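You operate a simulated robot arm through the tools that you are given. There is no shell and no other tool. Be economical: measure what you need, move in short steps, check, and stop when the job is done.

The job below is to be done with a simulated robot arm. You get a single attempt, and the scene is never put back.

## Task
Mark core 65 for rework: drop the blue ring over it and press REWORK once.
Fine: then range knob to ROUGH and the gauge switch off.
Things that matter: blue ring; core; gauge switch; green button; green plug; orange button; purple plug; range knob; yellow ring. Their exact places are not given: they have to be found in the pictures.

The check looks at the end state, three seconds after you hand in, the way a careful person would. Anything else that was tipped, shoved, dropped, spilled or broken makes it a failure.

## Robot
A 7-joint arm with a two-finger parallel gripper on a trunk, on a base that drives. Base frame: it is fixed to the floor where the robot stands at the start and does not move with it; the origin is under the middle of the robot, x ahead of it, y to its left, z up; the surface under the hand at the start is at about z = 0.82. Readings come in m, rad, newtons and seconds.
With the tool pointing down near the work surface it reaches from about 0.36 to 0.78 m from the robot's upright axis, wherever it stands. Its first joint turns from -2.897 to 2.897 rad. Places, roughly: core [0.5, -1.25, 0.75]; gauge switch [0.4, -0.8, 0.8]; green button [0.4, -1.2, 0.8]; green plug [0.5, -1.25, 0.75]; orange button [0.5, -1.2, 0.8]; purple plug [0.5, -1.5, 0.75]; range knob [0.7, -0.3, 0.8]. Payload 3.91 kg.
Tool frame: the origin (TCP) lies between the finger pads and is the grasp point; the fingertips stand 0.03 m ahead of it; z points along the fingers, y is the line along which they close. Largest opening 0.11 m; finger width 0.02, thickness 0.01; the body of the gripper, 0.048 by 0.112 m, starts 0.055 m behind the TCP.
Orientation is told as [roll, pitch, yaw] about the base's x, y, z axes, in that order, counted from this pose: with the fingers straight down and closing along the base's y, the tool's x points along the base's -x, its y along +y and its z along -z.

## Interface
- The arm moves only by the tool jog_arm. Its argument "moves" is one flat list of numbers, 6 for each row, row after row: the shift along the tool's x, y, z in m, then the turn, a rotation vector about the tool's x, y, z in rad. In form: [tx, ty, tz, wx, wy, wz, tx, ty, tz, wx, wy, wz, ...]. A call has 1 to 10 rows; each row shifts and turns the commanded pose from where the row before left it, along the tool's axes as they then stand. "jaw" is the finger opening in m, from 0 to 0.11, set as the call begins (left out, the last holds). A row lasts 0.2 s, in which the tool goes at most 0.05 m and 0.15 rad; a call with a longer step from one row to the next is refused whole, and so is a gripper value outside its range. Where a pose cannot be reached the arm comes as near as it can. A force on the tool above 40 N (or 10 N above the force at the start of the call, whichever is more), or a blocked arm, ends the call early, and 0.2 s more pass. Each finger travels about 0.153 m/s and halts on what it meets, pressing with about 40 N; the grip force reading is that of the motor and also rises with nothing between the fingers. The clock runs only during rows and for 0.2 s after the last one: add rows that do not move to give the fingers time. The reply holds the time, the measured pose of the TCP, the force on the tool along the base axes, the opening and the grip force, in the units named above and with some noise, with the torque about the TCP (base axes, N m) and any sound that the robot's microphone picked up.
- Cameras (640 x 400 px; columns grow to the right, rows downward): "scene" is now at [-0.016, 0.0881, 1.5772]; the picture's right is [-0.77, -0.64, 0.00], its down [-0.46, 0.55, -0.70] and it looks along [0.44, -0.54, -0.72] (base axes); focal length 281 px, centre (320, 200). "wrist" rides on the gripper at [0.077, 0.007, -0.114] in the tool frame; the picture's right is [-0.09, 1.00, 0.00], its down [-0.80, -0.07, -0.59] and it looks along [-0.59, -0.05, 0.80] (tool axes); focal length 270 px, centre (320, 200).
- get_image(camera): a new picture of that camera. No time passes.
- slide_trunk(by): slides the trunk up (or, below 0, down) by that many m; the arm and the scene camera ride with it, the base frame stays. It gives what a move gives, with no picture.
- steer(legs): drives the robot by 1 to 6 legs, each [ahead, turn to the left] in m and rad, along the robot's own axes; the way and the turn of a leg run together, so that a leg with both is an arc; at most 1.5 m and 3.142 rad a leg. The arm and the cameras ride along, it lands a little off, and it stops where it bumps. It gives what a move gives.
- pan_tilt(pan, tilt): turns the head with the scene camera to pan (to the left, within 2.705 rad either way) and tilt (down, from -0.506 to 1.204), counted from straight ahead of the robot. It gives what a move gives.
- point_at(camera, pixels): there is no depth. For up to 12 entries [column, row, z] of the newest picture of that camera ("zoom" is the newest enlarged one), the place [x, y] in the base frame at which the ray of that pixel passes the height z, good to about 0.003 m, but the place of the scene camera against the robot may be out by one fixed shift of up to 0.018 m in any direction. No time passes.
- close_up(camera, box): a new picture of the part [left, top, right, bottom] of that camera's present view, enlarged. No time passes.
- finish_job(): hands the job in; it is judged then, once.

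Work in short steps. Measure before you move; look again where a grasp or a placing could have gone wrong, and mend it. You have 80 turns and 52 pictures in all, those below and enlarged ones among them. Open the gripper and draw the arm clear of the work before you hand the job in, unless the task says otherwise; then end with one line.

The tools are called after "Request:" as a command line: name --argument value ..., lists and objects as JSON in quotes. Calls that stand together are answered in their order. jog_arm: Moves the arm, as the interface text tells. Its arguments: {"type":"object","properties":{"moves":{"type":"array","items":{"type":"number"}},"jaw":{"type":"number"}},"required":["moves"]} The other tools are called the same way: slide_trunk (by) slides the trunk up or down; steer (legs) drives the base; pan_tilt (pan, tilt) turns the head that bears the scene camera; get_image (camera) takes a picture; point_at (camera, pixels) gives the place at which the rays of pixels pass given heights; close_up (camera, box) takes an enlarged picture of a part of a camera's view; finish_job () hands the job in.

At the start:

```text
t: 0.0
eef_pos: [0.3782, -0.1642, 1.1202]
tcp_rot: [0.001, -0.001, -0.001]
ft_force: [0.4, -0.1, 0.0]
ft_torque: [0.03, 0.0, -0.04]
opening: 0.1102
gripper_force: 0.1
trunk travel left (down, up): [-0.55, 0.06]
robot x, y, heading: [-0.0042, -0.0017, -0.006]
head pan, tilt: [-0.878, 0.801]
```

scene: 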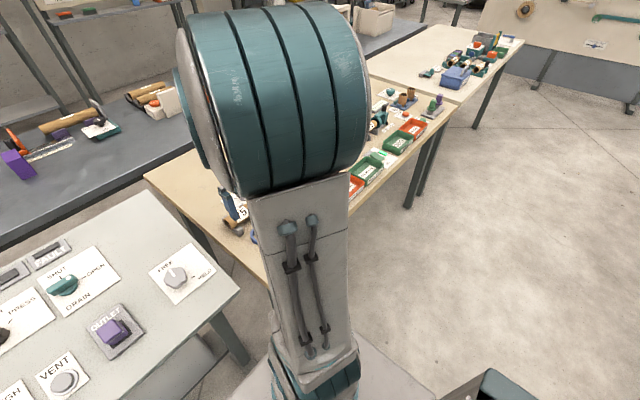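
wrist: 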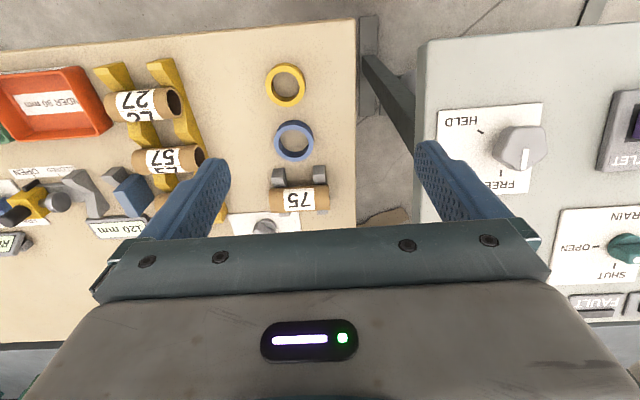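

The scene view is blocked by the arm, and the wrist shows a bench with rings and cores on the robot's right. I pan the head to see it better.

Request:
pan_tilt --pan -1.35 --tilt 0.75

Request:
get_image --camera "scene"

Request:
close_up --camera "wrist" --box '[0, 40, 360, 265]'

```text
t: 0.9
eef_pos: [0.3773, -0.1659, 1.1201]
tcp_rot: [-0.001, 0.0, -0.001]
ft_force: [0.6, -0.8, 0.0]
ft_torque: [0.0, -0.01, 0.0]
opening: 0.1101
gripper_force: 0.1
trunk travel left (down, up): [-0.55, 0.06]
robot x, y, heading: [-0.004, -0.0009, -0.003]
head pan, tilt: [-1.349, 0.75]
```

```text
49 pictures are left
```

scene: 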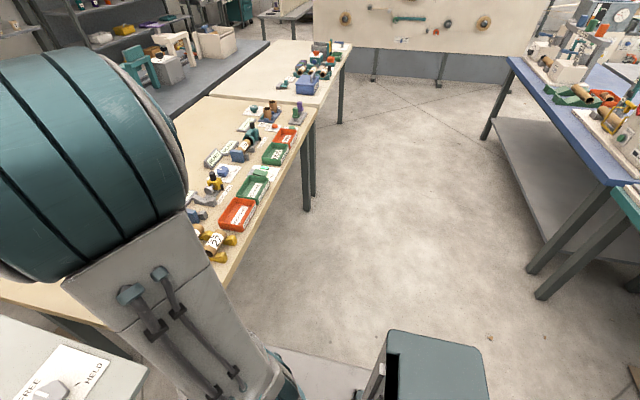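

```text
1.78 times, centred on (180, 152) of wrist
```

zoom: 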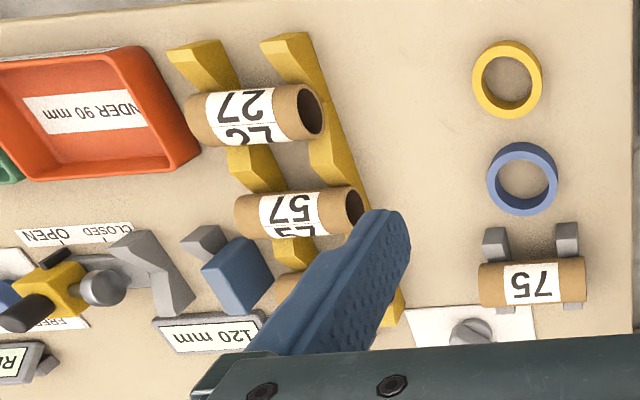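

I measure the bench edges, rings and items from the wrist view.

Request:
point_at --camera "wrist" --pixels '[[355, 20, 0.75], [5, 70, 0.75], [294, 140, 0.76], [285, 84, 0.76], [300, 197, 0.77], [262, 225, 0.76], [425, 42, 0.8], [520, 150, 0.82], [142, 103, 0.78], [294, 140, 0.8]]'

Request:
point_at --camera "scene" --pixels '[[227, 290, 0.75], [316, 110, 0.75], [322, 107, 0.75], [351, 45, 0.75], [147, 370, 0.8], [210, 97, 0.75], [214, 243, 0.78], [238, 213, 0.77], [430, 335, 0.5]]'

Request:
close_up --camera "scene" --box '[160, 40, 352, 270]'

```text
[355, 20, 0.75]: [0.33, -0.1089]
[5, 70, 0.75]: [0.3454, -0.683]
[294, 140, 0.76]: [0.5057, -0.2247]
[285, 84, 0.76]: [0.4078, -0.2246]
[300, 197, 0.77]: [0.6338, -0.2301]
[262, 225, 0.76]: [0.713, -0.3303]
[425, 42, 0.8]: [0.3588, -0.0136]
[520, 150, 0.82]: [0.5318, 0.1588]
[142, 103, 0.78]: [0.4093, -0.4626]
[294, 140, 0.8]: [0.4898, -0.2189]
```

```text
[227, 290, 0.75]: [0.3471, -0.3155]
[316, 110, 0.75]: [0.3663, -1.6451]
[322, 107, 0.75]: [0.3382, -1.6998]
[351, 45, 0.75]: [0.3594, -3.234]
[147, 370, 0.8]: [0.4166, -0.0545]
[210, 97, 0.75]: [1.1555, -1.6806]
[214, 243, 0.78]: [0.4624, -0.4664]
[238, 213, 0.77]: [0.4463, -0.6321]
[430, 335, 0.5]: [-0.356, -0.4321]
```

```text
1.74 times, centred on (256, 155) of scene
```

zoom: 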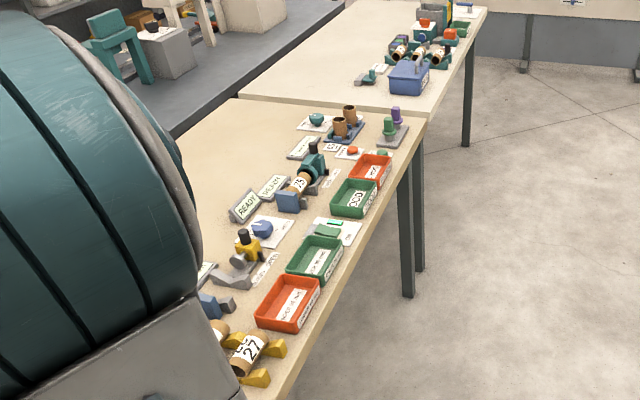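

Ring is near (0.50,-0.22). I move above it and go lower to measure its height by parallax.

Request:
jog_arm --moves '[-0.031, -0.014, 0.03, 0, 0, 0, -0.031, -0.014, 0.03, 0, 0, 0, -0.031, -0.014, 0.03, 0, 0, 0, -0.03, -0.014, 0.03, 0, 0, 0, 0, 0, 0, 0, 0, 0]' --jaw 0.11

Request:
get_image --camera "wrist"

```text
t: 2.1
eef_pos: [0.5013, -0.2221, 0.9975]
tcp_rot: [0.0, 0.001, 0.0]
ft_force: [0.3, 0.6, 0.1]
ft_torque: [0.01, 0.0, -0.02]
opening: 0.11
gripper_force: 0.0
trunk travel left (down, up): [-0.55, 0.06]
robot x, y, heading: [0.0014, -0.0066, 0.0]
head pan, tilt: [-1.349, 0.75]
```

```text
46 pictures are left
```

wrist: 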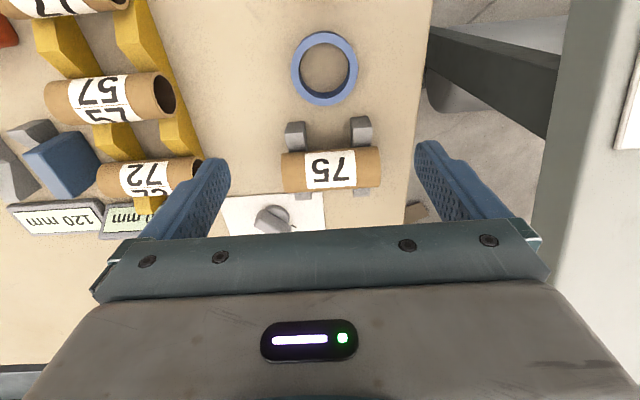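

The ring is centred at (325,69) now; I compare heights against the earlier estimate.

Request:
point_at --camera "wrist" --pixels '[[325, 69, 0.74], [325, 69, 0.76], [325, 69, 0.78], [325, 69, 0.8], [291, 69, 0.76], [358, 69, 0.76], [326, 32, 0.76], [326, 105, 0.76], [310, 69, 0.76]]'

Request:
close_up --camera "wrist" --box '[180, 0, 440, 240]'

```text
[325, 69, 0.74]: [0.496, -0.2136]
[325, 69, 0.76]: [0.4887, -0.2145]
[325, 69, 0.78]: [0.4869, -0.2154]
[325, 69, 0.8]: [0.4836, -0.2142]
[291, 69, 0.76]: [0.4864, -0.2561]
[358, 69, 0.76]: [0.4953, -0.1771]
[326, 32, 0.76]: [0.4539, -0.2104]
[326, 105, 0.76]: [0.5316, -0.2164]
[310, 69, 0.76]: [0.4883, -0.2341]
```

```text
1.67 times, centred on (310, 120) of wrist
```

zoom: 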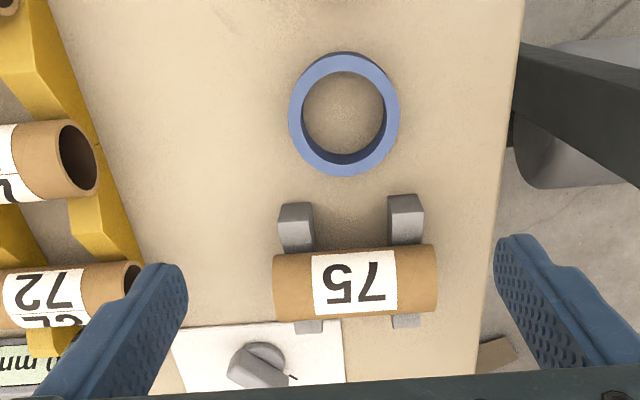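

Parallax puts the surface near z≈0.82 and the ring near (0.481,-0.214). I descend to z≈0.90 above it and look.

Request:
jog_arm --moves '[0.01, 0.004, 0.03, 0, 0, 0, 0.01, 0.004, 0.03, 0, 0, 0, 0, 0, 0.0375, 0, 0, 0, 0, 0, 0, 0, 0, 0]'

Request:
get_image --camera "wrist"

```text
t: 3.1
eef_pos: [0.4816, -0.2129, 0.9007]
tcp_rot: [-0.001, 0.002, -0.001]
ft_force: [0.4, -0.5, 0.0]
ft_torque: [-0.04, 0.0, -0.04]
opening: 0.1101
gripper_force: 0.1
trunk travel left (down, up): [-0.55, 0.06]
robot x, y, heading: [0.0009, -0.0035, -0.002]
head pan, tilt: [-1.349, 0.75]
```

```text
44 pictures are left
```

wrist: 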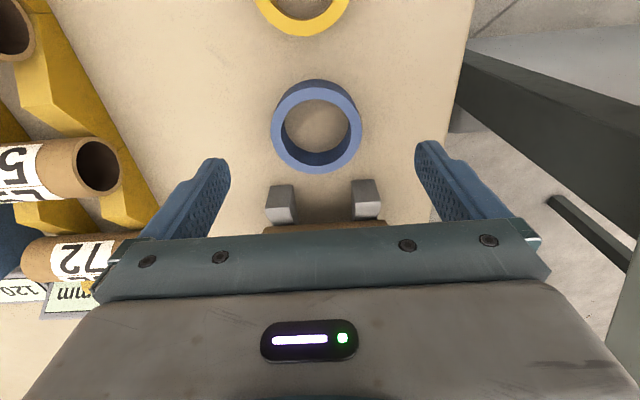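

Request:
point_at --camera "wrist" --pixels '[[316, 122, 0.83], [316, 122, 0.82], [272, 122, 0.83], [361, 122, 0.83], [317, 80, 0.83], [317, 165, 0.83]]'

```text
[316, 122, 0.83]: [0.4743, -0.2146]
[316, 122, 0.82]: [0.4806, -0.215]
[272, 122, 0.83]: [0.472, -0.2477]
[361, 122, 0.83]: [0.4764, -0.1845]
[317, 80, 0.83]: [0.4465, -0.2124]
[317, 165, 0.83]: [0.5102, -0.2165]
```

Ring centre ≈(0.478,-0.215), OD ≈0.063. I shift slightly and lower to tip height ≈0.825.

Request:
jog_arm --moves '[0.003, -0.002, 0.02, 0, 0, 0, 0, 0, 0.015, 0, 0, 0, 0, 0, 0.01, 0, 0, 0, 0, 0, 0, 0, 0, 0]'

Request:
get_image --camera "wrist"

```text
t: 4.1
eef_pos: [0.4776, -0.216, 0.8577]
tcp_rot: [0.001, 0.001, 0.001]
ft_force: [0.2, 0.7, 0.9]
ft_torque: [0.01, -0.01, 0.03]
opening: 0.1098
gripper_force: 0.1
trunk travel left (down, up): [-0.55, 0.06]
robot x, y, heading: [0.0017, -0.0058, 0.001]
head pan, tilt: [-1.349, 0.75]
```

```text
43 pictures are left
```

wrist: 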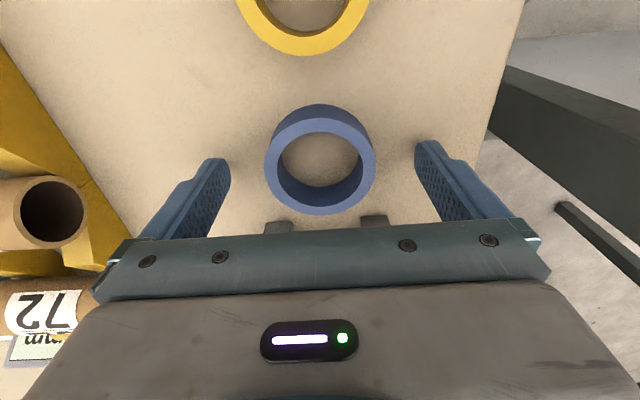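

The ring lies between the fingertips. I lower 3 mm more and close.

Request:
jog_arm --moves '[0, 0, 0.003, 0, 0, 0, 0, 0, 0, 0, 0, 0, 0, 0, 0, 0, 0, 0, 0, 0, 0, 0, 0, 0]' --jaw 0.05

Request:
jog_arm --moves '[0, 0, -0.03, 0, 0, 0, 0, 0, -0.04, 0, 0, 0, 0, 0, -0.04, 0, 0, 0, 0, 0, -0.05, 0, 0, 0, 0, 0, -0.05, 0, 0, 0, 0, 0, 0, 0, 0, 0]'

Request:
get_image --camera "wrist"

```text
t: 5.1
eef_pos: [0.4773, -0.2155, 0.8562]
tcp_rot: [-0.001, -0.002, 0.0]
ft_force: [2.5, -1.3, 21.8]
ft_torque: [0.31, 0.34, -0.02]
opening: 0.064
gripper_force: 40.5
trunk travel left (down, up): [-0.55, 0.06]
robot x, y, heading: [-0.0009, -0.0049, -0.001]
head pan, tilt: [-1.349, 0.75]
```

```text
t: 6.5
eef_pos: [0.4779, -0.2153, 1.0646]
tcp_rot: [0.002, 0.0, -0.001]
ft_force: [-0.8, 0.0, -0.7]
ft_torque: [0.0, 0.02, 0.02]
opening: 0.0644
gripper_force: 40.8
trunk travel left (down, up): [-0.55, 0.06]
robot x, y, heading: [0.0029, -0.0041, 0.0]
head pan, tilt: [-1.349, 0.75]
```

```text
42 pictures are left
```

wrist: 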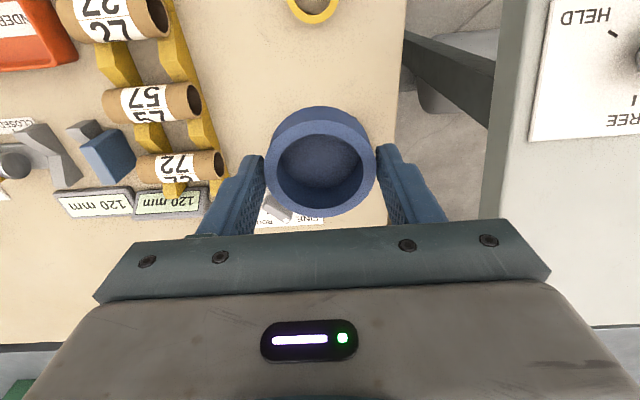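

The ring is held, but its interior looks filled; I zoom to check.

Request:
close_up --camera "wrist" --box '[220, 80, 420, 240]'

```text
2.50 times, centred on (320, 160) of wrist
```

zoom: 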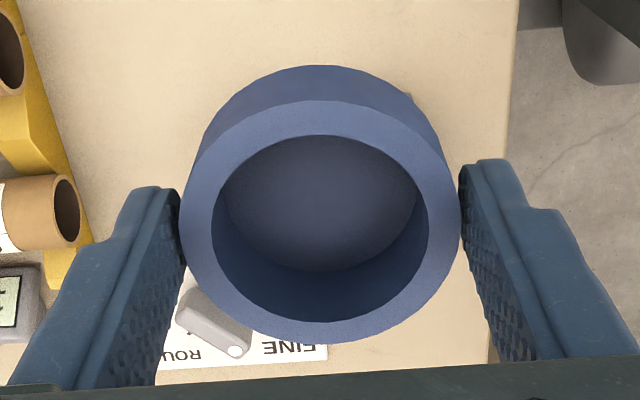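

The filling may be an artefact; I'll re-check against another background later. Now I check floor clearances for driving along the bench, using the scene picture.

Request:
point_at --camera "scene" --pixels '[[530, 272, 0.0], [545, 298, 0.0], [632, 183, 0.8], [512, 60, 0.8], [390, 335, 0.3], [484, 350, 0.3], [308, 210, 0.0], [227, 290, 0.82], [316, 110, 0.82]]'

Request:
pan_tilt --pan -1.3 --tilt 1.15

Request:
get_image --camera "scene"

```text
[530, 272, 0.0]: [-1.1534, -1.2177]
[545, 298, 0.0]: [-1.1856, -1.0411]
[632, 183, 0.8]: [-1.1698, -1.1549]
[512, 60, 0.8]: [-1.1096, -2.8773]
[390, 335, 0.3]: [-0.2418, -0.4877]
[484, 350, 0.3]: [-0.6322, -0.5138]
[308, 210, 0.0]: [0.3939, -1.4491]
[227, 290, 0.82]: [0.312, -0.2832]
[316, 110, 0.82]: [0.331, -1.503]
```

```text
t: 7.4
eef_pos: [0.4774, -0.216, 1.0643]
tcp_rot: [0.0, 0.0, 0.0]
ft_force: [0.6, 1.0, -0.4]
ft_torque: [-0.01, 0.01, -0.03]
opening: 0.0644
gripper_force: 40.3
trunk travel left (down, up): [-0.55, 0.06]
robot x, y, heading: [-0.0051, -0.0026, -0.002]
head pan, tilt: [-1.3, 1.15]
```

```text
40 pictures are left
```

scene: 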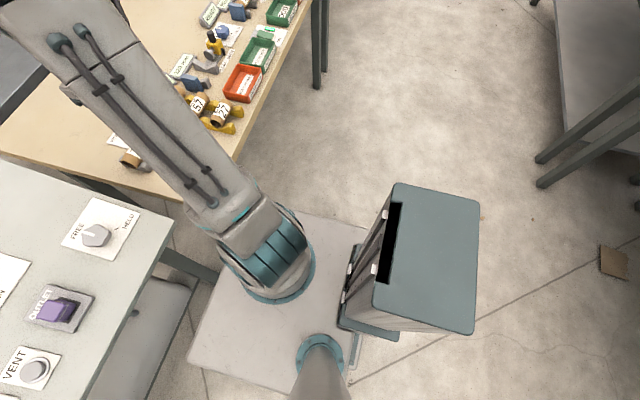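

I check the base footprint and what the teal box is.

Request:
point_at --camera "scene" --pixels '[[285, 208, 0.3], [366, 228, 0.3], [190, 358, 0.3], [398, 184, 0.8], [478, 200, 0.8], [470, 333, 0.8], [373, 310, 0.8], [345, 320, 0.3], [265, 260, 0.4], [320, 350, 0.6]]'

Request:
pan_tilt --pan -2.2 --tilt 0.9

Request:
get_image --camera "scene"

```text
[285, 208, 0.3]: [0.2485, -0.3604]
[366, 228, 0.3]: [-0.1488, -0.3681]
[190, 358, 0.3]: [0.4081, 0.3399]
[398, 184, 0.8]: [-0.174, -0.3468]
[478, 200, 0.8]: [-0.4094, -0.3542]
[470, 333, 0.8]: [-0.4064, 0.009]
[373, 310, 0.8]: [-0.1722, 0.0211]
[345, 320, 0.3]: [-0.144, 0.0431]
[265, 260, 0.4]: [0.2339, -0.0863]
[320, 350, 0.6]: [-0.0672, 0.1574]
```

```text
t: 8.6
eef_pos: [0.4783, -0.2156, 1.0631]
tcp_rot: [0.001, -0.001, 0.0]
ft_force: [-0.1, -0.3, -0.6]
ft_torque: [0.01, -0.03, 0.0]
opening: 0.0644
gripper_force: 39.8
trunk travel left (down, up): [-0.55, 0.06]
robot x, y, heading: [0.0008, -0.0001, 0.0]
head pan, tilt: [-2.201, 0.901]
```

```text
39 pictures are left
```

scene: 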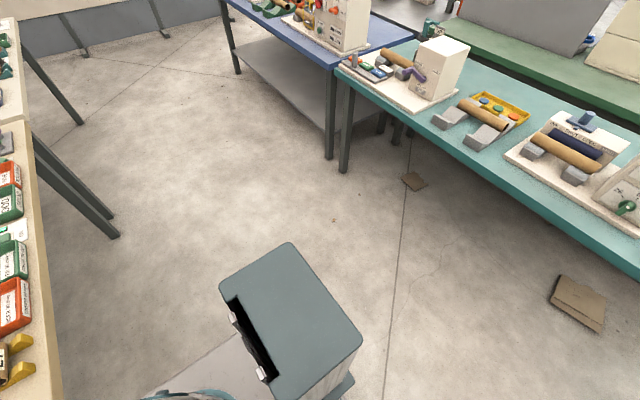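

The teal box is the robot's own rear part. There is a 1.4 m free aisle, so I raise the arm, back off, and drive along −y to about y=-1.2 facing the bench.

Request:
jog_arm --moves '[0.03, 0, -0.03, 0, 0, 0, 0.03, 0, -0.03, 0, 0, 0, 0.02, 0, 0, 0, 0, 0]'

Request:
steer --legs '[[-0.35, 0], [0, -1.571], [1.15, 0], [0, 1.571], [0.35, 0]]'

Request:
pan_tilt --pan -0.75 --tilt 0.9

Request:
get_image --camera "scene"

Request:
get_image --camera "wrist"

```text
t: 9.4
eef_pos: [0.397, -0.2158, 1.1231]
tcp_rot: [-0.001, 0.0, 0.0]
ft_force: [0.6, -0.3, -1.0]
ft_torque: [0.0, -0.02, 0.0]
opening: 0.0645
gripper_force: 39.9
trunk travel left (down, up): [-0.55, 0.06]
robot x, y, heading: [0.0046, 0.0006, 0.001]
head pan, tilt: [-2.201, 0.901]
```

```text
t: 26.6
eef_pos: [0.3825, -1.3858, 1.1231]
tcp_rot: [0.0, -0.002, -0.03]
ft_force: [0.4, -0.1, 0.0]
ft_torque: [-0.04, -0.04, -0.01]
opening: 0.0641
gripper_force: 40.1
trunk travel left (down, up): [-0.55, 0.06]
robot x, y, heading: [-0.0071, -1.1593, -0.035]
head pan, tilt: [-2.201, 0.901]
```

```text
t: 28.1
eef_pos: [0.3827, -1.3853, 1.1226]
tcp_rot: [0.0, 0.001, -0.033]
ft_force: [0.1, 0.3, -0.1]
ft_torque: [-0.01, 0.05, 0.02]
opening: 0.0642
gripper_force: 40.2
trunk travel left (down, up): [-0.55, 0.06]
robot x, y, heading: [-0.0122, -1.1618, -0.031]
head pan, tilt: [-0.75, 0.901]
```

```text
38 pictures are left
```

scene: 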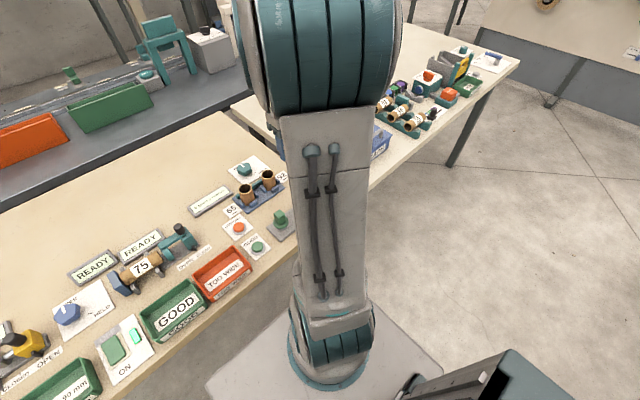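

```text
37 pictures are left
```

wrist: 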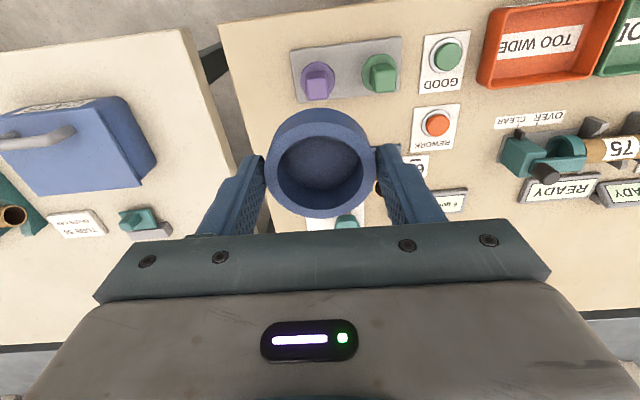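

Standing cores with label tags and the orange REWORK button are visible. I zoom on the cores in the scene view and on the held ring.

Request:
close_up --camera "scene" --box '[180, 140, 310, 270]'

Request:
close_up --camera "wrist" --box '[250, 30, 470, 240]'

```text
3.08 times, centred on (245, 205) of scene
```

zoom: 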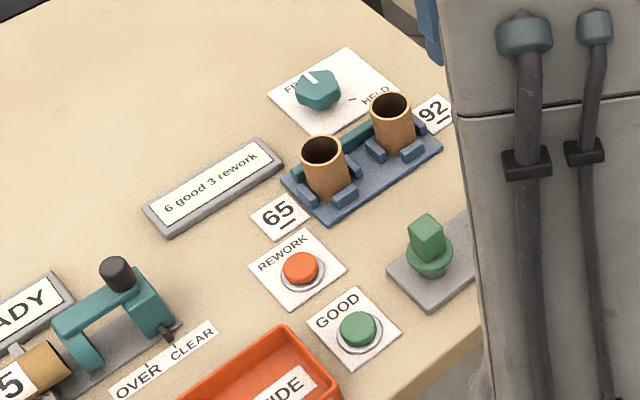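

```text
1.90 times, centred on (360, 135) of wrist
```

zoom: 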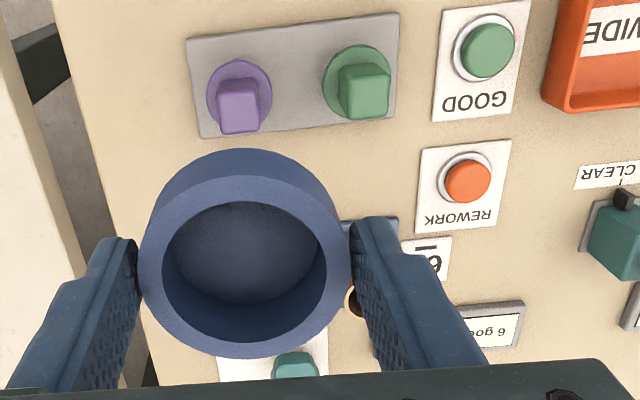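

Core 65 is the left standing core (beside label "65"). The ring seems closed from above, so I move the gripper left so that the scene camera can see it against the bench.

Request:
jog_arm --moves '[-0.02, 0.045, 0, 0, 0, 0, -0.02, 0.045, 0, 0, 0, 0, -0.01, 0.045, 0, 0, 0, 0, 0, 0.045, 0, 0, 0, 0, 0, 0.045, 0, 0, 0, 0, 0, 0.045, 0, 0, 0, 0, 0, 0.045, 0, 0, 0, 0, 0, 0.045, 0, 0, 0, 0, 0, 0, 0, 0, 0, 0]'

Request:
pan_tilt --pan -0.3 --tilt 0.9

Request:
get_image --camera "scene"

Request:
get_image --camera "wrist"

```text
t: 30.1
eef_pos: [0.4431, -1.0272, 1.1227]
tcp_rot: [-0.001, 0.0, -0.032]
ft_force: [-0.4, 0.2, -0.6]
ft_torque: [0.02, 0.03, -0.02]
opening: 0.0643
gripper_force: 39.9
trunk travel left (down, up): [-0.55, 0.06]
robot x, y, heading: [-0.0089, -1.1618, -0.032]
head pan, tilt: [-0.75, 0.901]
```

```text
t: 31.0
eef_pos: [0.4438, -1.0273, 1.1219]
tcp_rot: [0.0, -0.001, -0.031]
ft_force: [-0.5, 0.7, -1.6]
ft_torque: [0.0, -0.02, -0.03]
opening: 0.0643
gripper_force: 39.9
trunk travel left (down, up): [-0.55, 0.06]
robot x, y, heading: [-0.0066, -1.1631, -0.031]
head pan, tilt: [-0.3, 0.901]
```

```text
34 pictures are left
```

scene: 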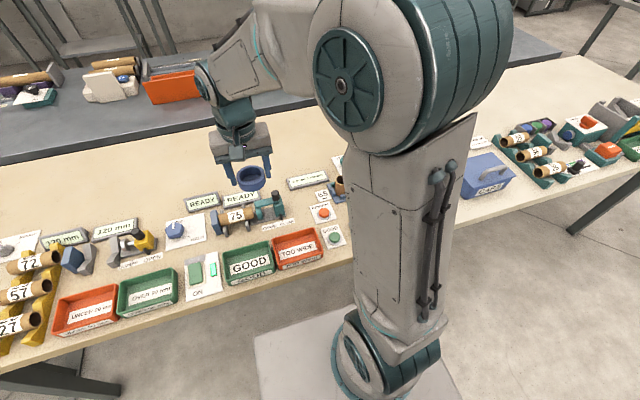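

```text
33 pictures are left
```

wrist: 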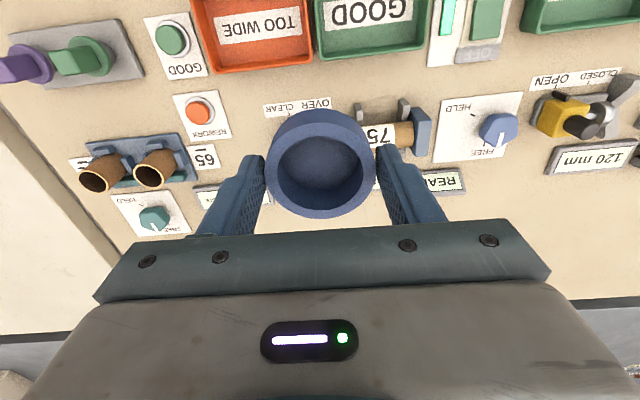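

The ring's underside shows a blue face in every view, though it looked open on the bench; likely only drawing of the bottom, so I proceed. Core 65's open top is at about (154,174) wrist; I measure it at several heights and zoom for detail.

Request:
close_up --camera "wrist" --box '[60, 60, 260, 250]'

Request:
point_at --camera "wrist" --pixels '[[154, 174, 0.86], [154, 174, 0.88], [154, 174, 0.9], [154, 174, 0.92], [96, 179, 0.9], [198, 112, 0.83], [203, 157, 0.82], [171, 38, 0.83], [80, 60, 0.85]]'

```text
2.11 times, centred on (160, 155) of wrist
```

zoom: 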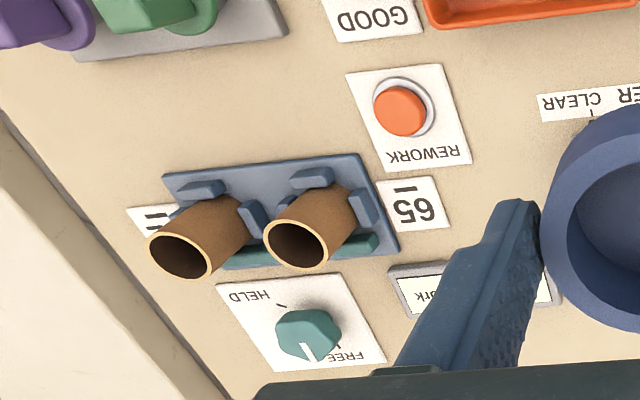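

```text
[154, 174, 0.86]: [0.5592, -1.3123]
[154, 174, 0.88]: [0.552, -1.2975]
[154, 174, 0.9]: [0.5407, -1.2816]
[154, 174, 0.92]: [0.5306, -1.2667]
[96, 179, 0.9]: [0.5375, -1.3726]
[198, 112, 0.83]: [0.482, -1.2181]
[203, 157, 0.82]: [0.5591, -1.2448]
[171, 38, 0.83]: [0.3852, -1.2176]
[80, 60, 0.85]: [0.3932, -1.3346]
```

I rotate the gripper −90° in yaw so that the fingers will straddle along x, clear of core 92.

Request:
jog_arm --moves '[0, 0, 0, 0, 0, 0.15, 0, 0, 0, 0, 0, 0.15, 0, 0, 0, 0, 0, 0.15, 0, 0, 0, 0, 0, 0.15, 0, 0, 0, 0, 0, 0.15, 0, 0, 0, 0, 0, 0.15, 0, 0, 0, 0, 0, 0.15, 0, 0, 0, 0, 0, 0.15, 0, 0, 0, 0, 0, 0.15, 0, 0, 0, 0, 0, 0.15]'

Request:
jog_arm --moves '[-0.043, 0.016, 0, 0, 0, 0.039, -0.043, 0.016, 0, 0, 0, 0, -0.043, 0.017, 0, 0, 0, 0, -0.043, 0.017, 0, 0, 0, 0, -0.043, 0.017, 0, 0, 0, 0, -0.041, 0.017, 0, 0, 0, 0, 0, 0, 0, 0, 0, 0]'

Request:
get_image --camera "wrist"

```text
t: 33.2
eef_pos: [0.4428, -1.0264, 1.1223]
tcp_rot: [0.0, 0.001, -1.532]
ft_force: [-0.1, -0.2, -0.8]
ft_torque: [0.01, 0.01, -0.01]
opening: 0.0641
gripper_force: 40.0
trunk travel left (down, up): [-0.55, 0.06]
robot x, y, heading: [-0.0086, -1.1669, -0.028]
head pan, tilt: [-0.3, 0.901]
```

```text
t: 34.8
eef_pos: [0.5468, -1.2819, 1.1231]
tcp_rot: [-0.001, 0.001, -1.568]
ft_force: [-0.2, -0.4, 0.4]
ft_torque: [0.0, -0.02, 0.0]
opening: 0.0644
gripper_force: 40.3
trunk travel left (down, up): [-0.55, 0.06]
robot x, y, heading: [-0.0083, -1.1595, -0.03]
head pan, tilt: [-0.3, 0.901]
```

```text
31 pictures are left
```

wrist: 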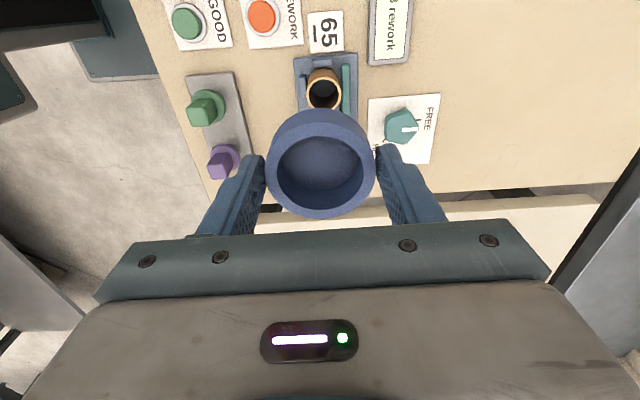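

Core 65's top is at about (324,95) now. I measure it at several heights to intersect with the previous ray.

Request:
close_up --camera "wrist" --box '[260, 40, 400, 130]'

Request:
point_at --camera "wrist" --pixels '[[324, 95, 0.86], [324, 95, 0.88], [324, 95, 0.9], [324, 95, 0.92], [307, 95, 0.9], [342, 95, 0.9], [263, 17, 0.83]]'

```text
4.44 times, centred on (330, 85) of wrist
```

zoom: 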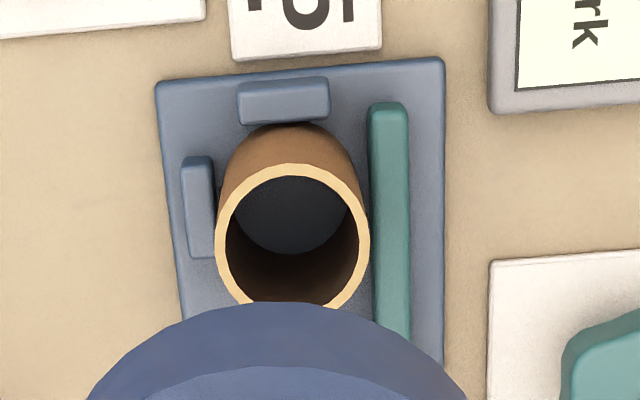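

```text
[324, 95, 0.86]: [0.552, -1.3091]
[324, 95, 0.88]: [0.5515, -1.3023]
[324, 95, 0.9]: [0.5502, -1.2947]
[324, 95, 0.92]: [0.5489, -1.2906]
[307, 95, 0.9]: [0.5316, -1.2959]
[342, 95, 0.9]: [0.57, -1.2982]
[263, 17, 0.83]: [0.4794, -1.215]
```

Core 65's top ≈(0.551,-1.302,0.88). I lower to z≈0.965 offset 6 cm in −y, so the ring doesn't hide the core, for a finer measurement.

Request:
jog_arm --moves '[-0.02, 0.004, 0.03, 0, 0, 0, -0.02, 0, 0.03, 0, 0, 0, -0.02, 0, 0.03, 0, 0, 0, -0.02, 0, 0.034, 0, 0, 0, 0, 0, 0.034, 0, 0, 0, 0, 0, 0, 0, 0, 0]'

Request:
close_up --camera "wrist" --box '[220, 0, 420, 240]'

```text
t: 36.2
eef_pos: [0.5493, -1.3624, 0.9649]
tcp_rot: [0.0, 0.0, -1.568]
ft_force: [-0.3, -0.2, -0.8]
ft_torque: [0.0, -0.01, 0.03]
opening: 0.0644
gripper_force: 40.0
trunk travel left (down, up): [-0.55, 0.06]
robot x, y, heading: [-0.0098, -1.1617, -0.036]
head pan, tilt: [-0.3, 0.901]
```

```text
1.67 times, centred on (320, 120) of wrist
```

zoom: 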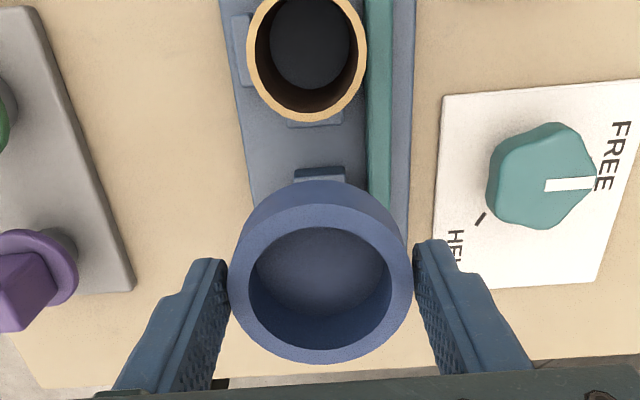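

Core 65's rim centre is at zoom (307,60). I measure it.

Request:
point_at --camera "zoom" --pixels '[[307, 60, 0.87], [307, 60, 0.88], [307, 60, 0.89], [246, 60, 0.88], [368, 60, 0.88], [307, 122, 0.88], [320, 295, 0.945], [229, 285, 0.945], [413, 285, 0.945]]'

```text
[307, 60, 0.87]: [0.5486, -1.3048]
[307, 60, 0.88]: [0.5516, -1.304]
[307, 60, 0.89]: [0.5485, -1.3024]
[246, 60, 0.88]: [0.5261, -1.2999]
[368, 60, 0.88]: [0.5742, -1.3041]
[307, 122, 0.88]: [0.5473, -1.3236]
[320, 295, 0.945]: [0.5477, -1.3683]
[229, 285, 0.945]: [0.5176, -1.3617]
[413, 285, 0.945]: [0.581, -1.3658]
```

I need the ring's exact offset from the TCP; I zoom on the held ring.

Request:
close_up --camera "wrist" --box '[240, 90, 400, 230]'

```text
2.86 times, centred on (320, 160) of wrist
```

zoom: 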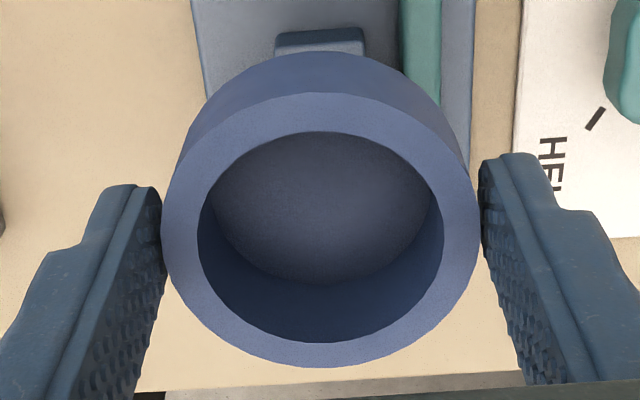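

Relative geometry gives a needed shift of about +0.062 m in y and none in x. I raise nothing, shift +y by 0.062, and look.

Request:
jog_arm --moves '[0.031, 0.0005, 0, 0, 0, 0, 0.031, 0, 0, 0, 0, 0, 0, 0, 0, 0, 0, 0]'

Request:
close_up --camera "wrist" --box '[220, 50, 420, 240]'

Request:
pan_tilt --pan -0.38 --tilt 0.85

Request:
get_image --camera "scene"

```text
t: 37.0
eef_pos: [0.5488, -1.3002, 0.9649]
tcp_rot: [-0.001, 0.001, -1.569]
ft_force: [-0.2, 0.1, -1.2]
ft_torque: [0.0, -0.02, -0.01]
opening: 0.0642
gripper_force: 39.5
trunk travel left (down, up): [-0.55, 0.06]
robot x, y, heading: [-0.0105, -1.1608, -0.031]
head pan, tilt: [-0.3, 0.901]
```

```text
2.11 times, centred on (320, 145) of wrist
```

zoom: 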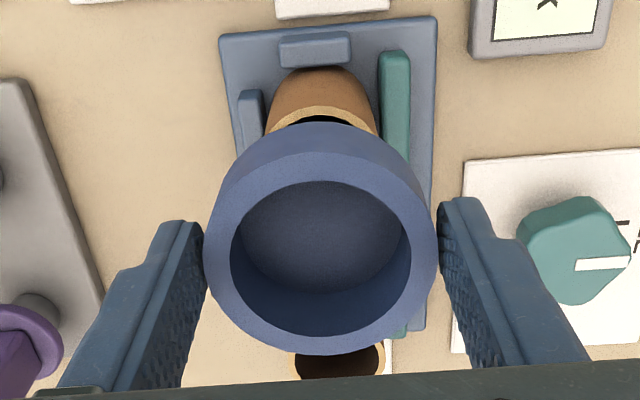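

```text
t: 37.7
eef_pos: [0.5488, -1.3006, 0.965]
tcp_rot: [0.001, 0.0, -1.569]
ft_force: [-0.4, 0.4, 0.0]
ft_torque: [-0.02, -0.02, 0.02]
opening: 0.0644
gripper_force: 39.5
trunk travel left (down, up): [-0.55, 0.06]
robot x, y, heading: [-0.0095, -1.1612, -0.038]
head pan, tilt: [-0.38, 0.85]
```

```text
26 pictures are left
```

scene: 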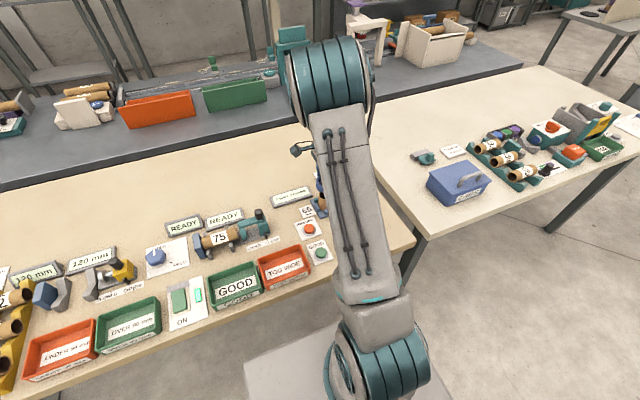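

Comparing the core's near rim sliver (zoom row 107) with the ring suggests the ring sits ~4–5 mm too far in −y. I shift +4.5 mm and lower 2 cm.

Request:
jog_arm --moves '[0.0045, 0.0005, 0, 0, 0, 0, 0, 0, 0.01, 0, 0, 0, 0, 0, 0.008, 0, 0, 0, 0, 0, 0, 0, 0, 0]'

Request:
close_up --camera "wrist" --box '[220, 50, 420, 240]'

```text
t: 38.7
eef_pos: [0.5507, -1.296, 0.9472]
tcp_rot: [0.0, 0.0, -1.568]
ft_force: [0.4, 0.8, -1.6]
ft_torque: [0.0, 0.01, 0.0]
opening: 0.0643
gripper_force: 40.4
trunk travel left (down, up): [-0.55, 0.06]
robot x, y, heading: [-0.0119, -1.1621, -0.026]
head pan, tilt: [-0.38, 0.85]
```

```text
2.11 times, centred on (320, 145) of wrist
```

zoom: 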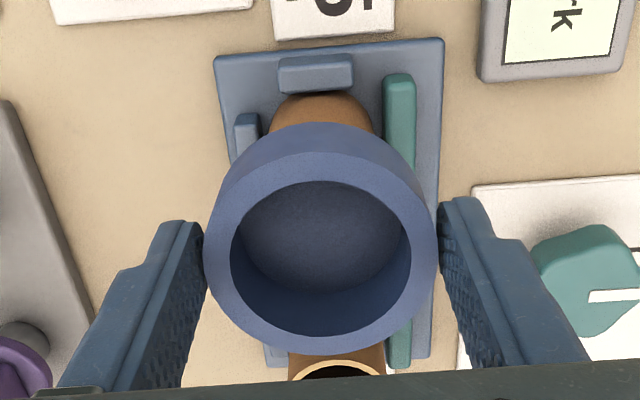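

Laterally aligned (core 268–372, ring centre 320). I descend gently in small steps and watch the force.

Request:
jog_arm --moves '[0, 0, 0.004, 0, 0, 0, 0, 0, 0.004, 0, 0, 0, 0, 0, 0.004, 0, 0, 0, 0, 0, 0.003, 0, 0, 0]'

```text
t: 39.7
eef_pos: [0.5498, -1.2958, 0.9319]
tcp_rot: [-0.001, 0.0, -1.568]
ft_force: [0.0, 0.7, -0.7]
ft_torque: [-0.04, -0.05, 0.01]
opening: 0.0643
gripper_force: 40.0
trunk travel left (down, up): [-0.55, 0.06]
robot x, y, heading: [-0.0065, -1.1558, -0.035]
head pan, tilt: [-0.38, 0.85]
```

Request:
jog_arm --moves '[0, 0, 0.003, 0, 0, 0, 0, 0, 0.003, 0, 0, 0, 0, 0, 0.003, 0, 0, 0]'

Request:
close_up --camera "wrist" --box '[220, 50, 420, 240]'

```text
t: 40.5
eef_pos: [0.5505, -1.2964, 0.9231]
tcp_rot: [0.001, 0.0, -1.569]
ft_force: [-0.4, -0.3, 5.6]
ft_torque: [-0.22, -0.01, -0.02]
opening: 0.0645
gripper_force: 40.1
trunk travel left (down, up): [-0.55, 0.06]
robot x, y, heading: [-0.0118, -1.1629, -0.031]
head pan, tilt: [-0.38, 0.85]
```

```text
2.11 times, centred on (320, 145) of wrist
```

zoom: 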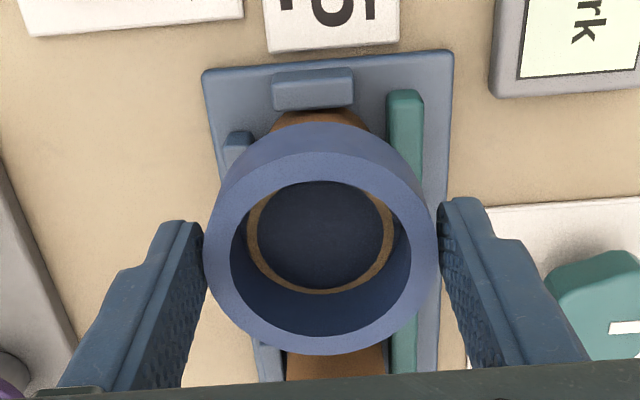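

The core's rim is now visible inside the ring, at its far (−y) edge (row 293), and torque also says contact on the −y side. I lift 3 mm, shift −y by 2.5 mm and lower again.

Request:
jog_arm --moves '[0, 0, -0.003, 0, 0, 0, -0.0025, 0, 0, 0, 0, 0, 0, 0, 0.003, 0, 0, 0, 0, 0, 0.002, 0, 0, 0]'

Request:
close_up --camera "wrist" --box '[220, 50, 420, 240]'

```text
t: 41.5
eef_pos: [0.5507, -1.299, 0.9214]
tcp_rot: [0.0, 0.0, -1.569]
ft_force: [0.5, 0.1, -0.4]
ft_torque: [0.02, -0.01, 0.01]
opening: 0.0643
gripper_force: 39.4
trunk travel left (down, up): [-0.55, 0.06]
robot x, y, heading: [-0.0106, -1.1575, -0.032]
head pan, tilt: [-0.38, 0.85]
```

```text
2.11 times, centred on (320, 145) of wrist
```

zoom: 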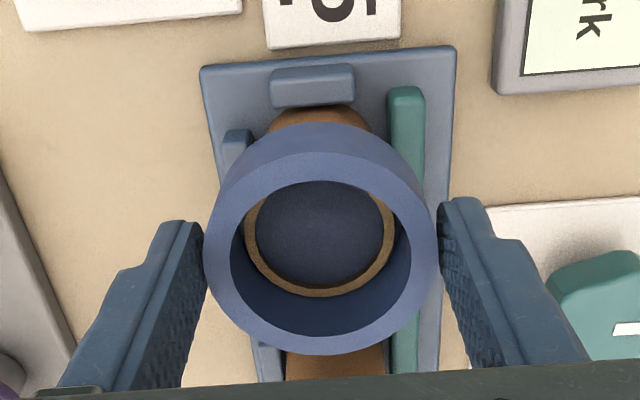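

No contact force now; the ring is going over. I keep lowering in small steps.

Request:
jog_arm --moves '[0, 0, 0.003, 0, 0, 0, 0, 0, 0.003, 0, 0, 0, 0, 0, 0.003, 0, 0, 0, 0, 0, 0.003, 0, 0, 0]'

Request:
close_up --camera "wrist" --box '[220, 50, 420, 240]'

```text
t: 42.5
eef_pos: [0.5503, -1.2981, 0.9081]
tcp_rot: [0.0, 0.001, -1.569]
ft_force: [-0.2, -0.3, -1.0]
ft_torque: [-0.01, 0.01, 0.03]
opening: 0.0643
gripper_force: 39.8
trunk travel left (down, up): [-0.55, 0.06]
robot x, y, heading: [-0.0106, -1.1612, -0.028]
head pan, tilt: [-0.38, 0.85]
```

```text
2.11 times, centred on (320, 145) of wrist
```

zoom: 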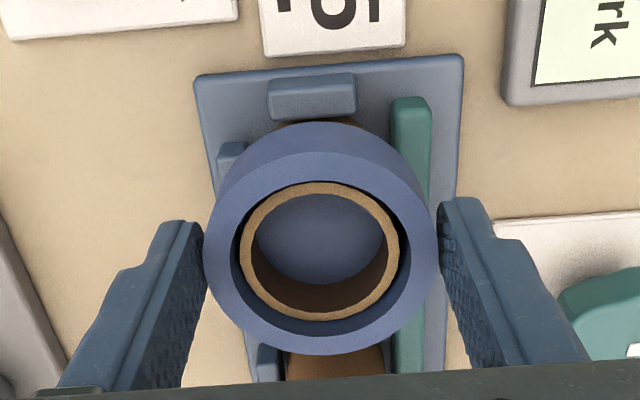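

The ring encircles the core cleanly. I lower 18 mm more, then check.

Request:
jog_arm --moves '[0, 0, 0.004, 0, 0, 0, 0, 0, 0.004, 0, 0, 0, 0, 0, 0.004, 0, 0, 0, 0, 0, 0.004, 0, 0, 0]'

Request:
close_up --camera "wrist" --box '[220, 50, 420, 240]'

```text
t: 43.5
eef_pos: [0.5501, -1.2992, 0.8929]
tcp_rot: [0.0, 0.0, -1.569]
ft_force: [0.0, 0.7, -1.3]
ft_torque: [-0.02, 0.01, 0.01]
opening: 0.0643
gripper_force: 39.9
trunk travel left (down, up): [-0.55, 0.06]
robot x, y, heading: [-0.0103, -1.1609, -0.035]
head pan, tilt: [-0.38, 0.85]
```

```text
2.11 times, centred on (320, 145) of wrist
```

zoom: 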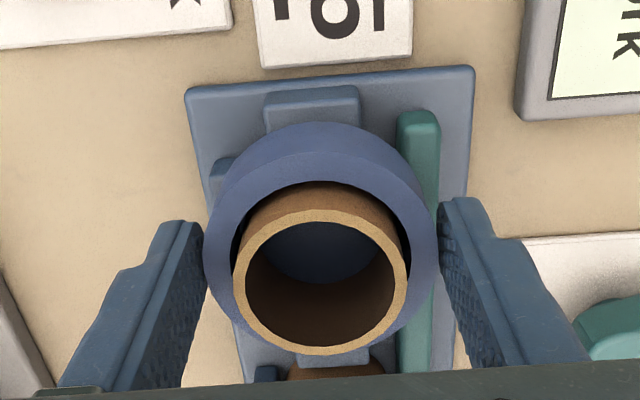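

The ring is well down around core 65. I open the jaw to release, then lift straight up.

Request:
jog_arm --moves '[0, 0, 0, 0, 0, 0, 0, 0, 0, 0, 0, 0, 0, 0, 0, 0, 0, 0]' --jaw 0.09

Request:
jog_arm --moves '[0, 0, -0.02, 0, 0, 0, 0, 0, -0.03, 0, 0, 0, 0, 0, -0.04, 0, 0, 0, 0, 0, -0.04, 0, 0, 0, 0, 0, 0, 0, 0, 0]'

Request:
get_image --camera "wrist"

```text
t: 44.3
eef_pos: [0.5505, -1.2988, 0.8935]
tcp_rot: [0.0, -0.002, -1.569]
ft_force: [0.2, 0.2, 0.0]
ft_torque: [0.05, -0.01, 0.01]
opening: 0.09
gripper_force: 0.0
trunk travel left (down, up): [-0.55, 0.06]
robot x, y, heading: [-0.0095, -1.1614, -0.029]
head pan, tilt: [-0.38, 0.85]
```

```text
t: 45.5
eef_pos: [0.5516, -1.2986, 1.023]
tcp_rot: [0.001, -0.002, -1.57]
ft_force: [-0.4, 0.2, -0.3]
ft_torque: [-0.02, 0.01, 0.01]
opening: 0.09
gripper_force: 0.1
trunk travel left (down, up): [-0.55, 0.06]
robot x, y, heading: [-0.0062, -1.1601, -0.03]
head pan, tilt: [-0.38, 0.85]
```

```text
20 pictures are left
```

wrist: 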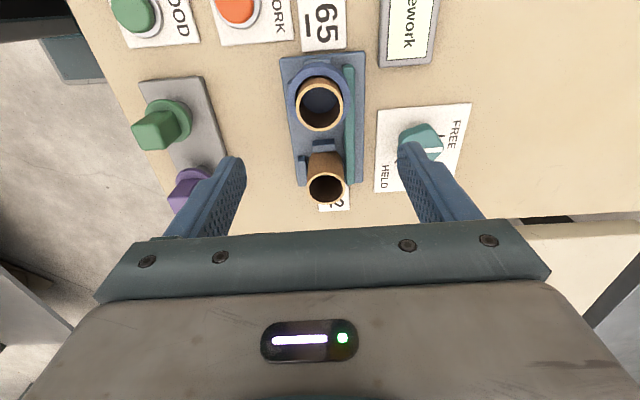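

Ring sits over core 65. Next I close the jaw and move above the REWORK button near (0.480,-1.217).

Request:
jog_arm --moves '[0.0272, -0.0239, 0, 0, 0, 0, 0.0272, -0.0239, 0, 0, 0, 0, 0.0272, -0.0239, 0, 0, 0, 0, 0, 0, 0.03, 0, 0, 0, 0, 0, 0.03, 0, 0, 0, 0, 0, 0, 0, 0, 0]' --jaw 0.0

Request:
get_image --camera "wrist"

```text
t: 46.9
eef_pos: [0.4775, -1.216, 0.9612]
tcp_rot: [0.001, 0.001, -1.568]
ft_force: [-0.3, -0.7, -0.5]
ft_torque: [0.04, 0.0, -0.01]
opening: 0.0
gripper_force: 37.8
trunk travel left (down, up): [-0.55, 0.06]
robot x, y, heading: [-0.0082, -1.1583, -0.03]
head pan, tilt: [-0.38, 0.85]
```

```text
19 pictures are left
```

wrist: 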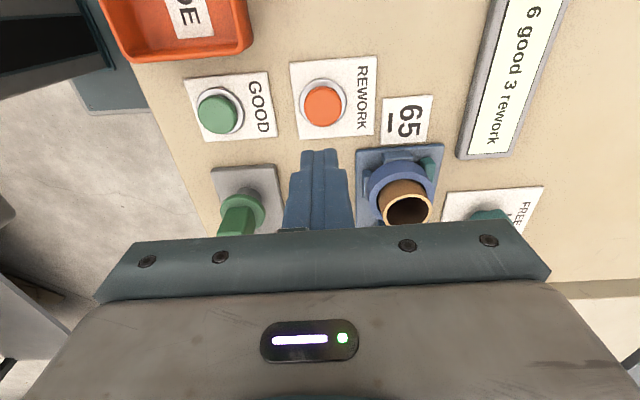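

The orange button is at (323,105); display reads "6 good 3 rework". I measure it.

Request:
point_at --camera "wrist" --pixels '[[323, 105, 0.83], [323, 105, 0.84], [323, 105, 0.85], [305, 105, 0.84], [342, 105, 0.84], [332, 103, 0.822]]'

```text
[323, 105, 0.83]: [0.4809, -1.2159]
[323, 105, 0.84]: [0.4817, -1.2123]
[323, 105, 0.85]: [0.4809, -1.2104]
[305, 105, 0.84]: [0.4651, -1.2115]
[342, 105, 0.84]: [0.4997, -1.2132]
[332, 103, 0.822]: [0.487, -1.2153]
```

Shift to (0.481,-1.212) and descend to tip ≈0.865.

Request:
jog_arm --moves '[0.004, 0.0035, 0.025, 0, 0, 0, 0, 0, 0.025, 0, 0, 0, 0, 0, 0.016, 0, 0, 0, 0, 0, 0, 0, 0, 0]'

Request:
close_up --camera "wrist" --box '[220, 60, 420, 240]'

```text
t: 47.9
eef_pos: [0.4822, -1.213, 0.8965]
tcp_rot: [0.001, 0.0, -1.569]
ft_force: [-0.4, 0.6, 0.4]
ft_torque: [0.02, 0.0, 0.01]
opening: 0.0
gripper_force: 37.3
trunk travel left (down, up): [-0.55, 0.06]
robot x, y, heading: [-0.0119, -1.1595, -0.032]
head pan, tilt: [-0.38, 0.85]
```

```text
2.22 times, centred on (320, 150) of wrist
```

zoom: 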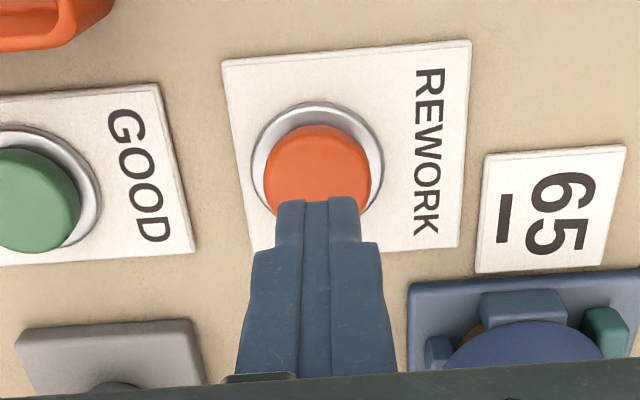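

The tip lands near the button's −y edge; I shift +y by 7 mm and descend 16 mm, then check.

Request:
jog_arm --moves '[0.007, 0, 0, 0, 0, 0, 0, 0, 0.008, 0, 0, 0, 0, 0, 0.006, 0, 0, 0, 0, 0, 0, 0, 0, 0]'

Request:
close_up --camera "wrist" --box '[220, 60, 420, 240]'

```text
t: 48.9
eef_pos: [0.4808, -1.2052, 0.8825]
tcp_rot: [-0.001, 0.0, -1.568]
ft_force: [-0.6, -0.5, 0.1]
ft_torque: [0.01, 0.03, 0.03]
opening: 0.0
gripper_force: 37.7
trunk travel left (down, up): [-0.55, 0.06]
robot x, y, heading: [-0.0086, -1.1615, -0.033]
head pan, tilt: [-0.38, 0.85]
```

```text
2.22 times, centred on (320, 150) of wrist
```

zoom: 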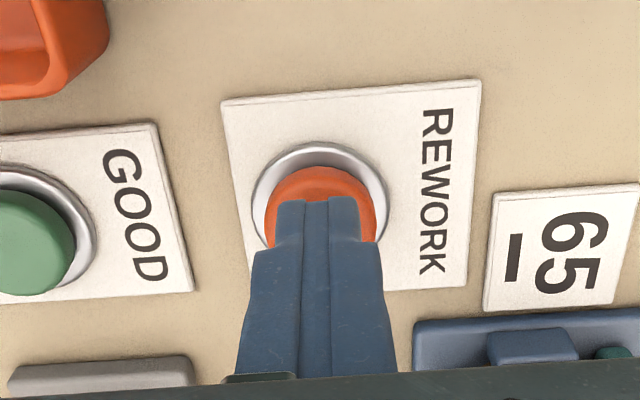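

Well centred. I press down in small steps, watching for a click or force.

Request:
jog_arm --moves '[0, 0, 0.003, 0, 0, 0, 0, 0, 0.003, 0, 0, 0, 0, 0, 0.003, 0, 0, 0]'

```text
t: 49.7
eef_pos: [0.4816, -1.206, 0.8746]
tcp_rot: [0.0, 0.001, -1.57]
ft_force: [-0.7, -0.3, 0.1]
ft_torque: [0.01, 0.0, 0.02]
opening: 0.0
gripper_force: 37.6
trunk travel left (down, up): [-0.55, 0.06]
robot x, y, heading: [-0.006, -1.1571, -0.031]
head pan, tilt: [-0.38, 0.85]
```

Request:
jog_arm --moves '[0, 0, 0.003, 0, 0, 0, 0, 0, 0.002, 0, 0, 0]'

```text
t: 50.3
eef_pos: [0.4806, -1.2064, 0.8699]
tcp_rot: [0.001, -0.001, -1.57]
ft_force: [-0.7, 0.5, 1.9]
ft_torque: [0.02, -0.01, 0.05]
opening: 0.0002
gripper_force: 37.5
trunk travel left (down, up): [-0.55, 0.06]
robot x, y, heading: [-0.0088, -1.1649, -0.028]
head pan, tilt: [-0.38, 0.85]
```

Contact is starting (Fz ≈1.9 N). I press on a few more millimetres.

Request:
jog_arm --moves '[0, 0, 0.002, 0, 0, 0, 0, 0, 0.002, 0, 0, 0]'

```text
t: 50.9
eef_pos: [0.4819, -1.207, 0.8651]
tcp_rot: [0.003, 0.0, -1.569]
ft_force: [1.7, 0.2, 9.5]
ft_torque: [-0.02, -0.02, 0.02]
opening: 0.0001
gripper_force: 37.6
trunk travel left (down, up): [-0.55, 0.06]
robot x, y, heading: [-0.0077, -1.1615, -0.031]
head pan, tilt: [-0.38, 0.85]
heard: click
```

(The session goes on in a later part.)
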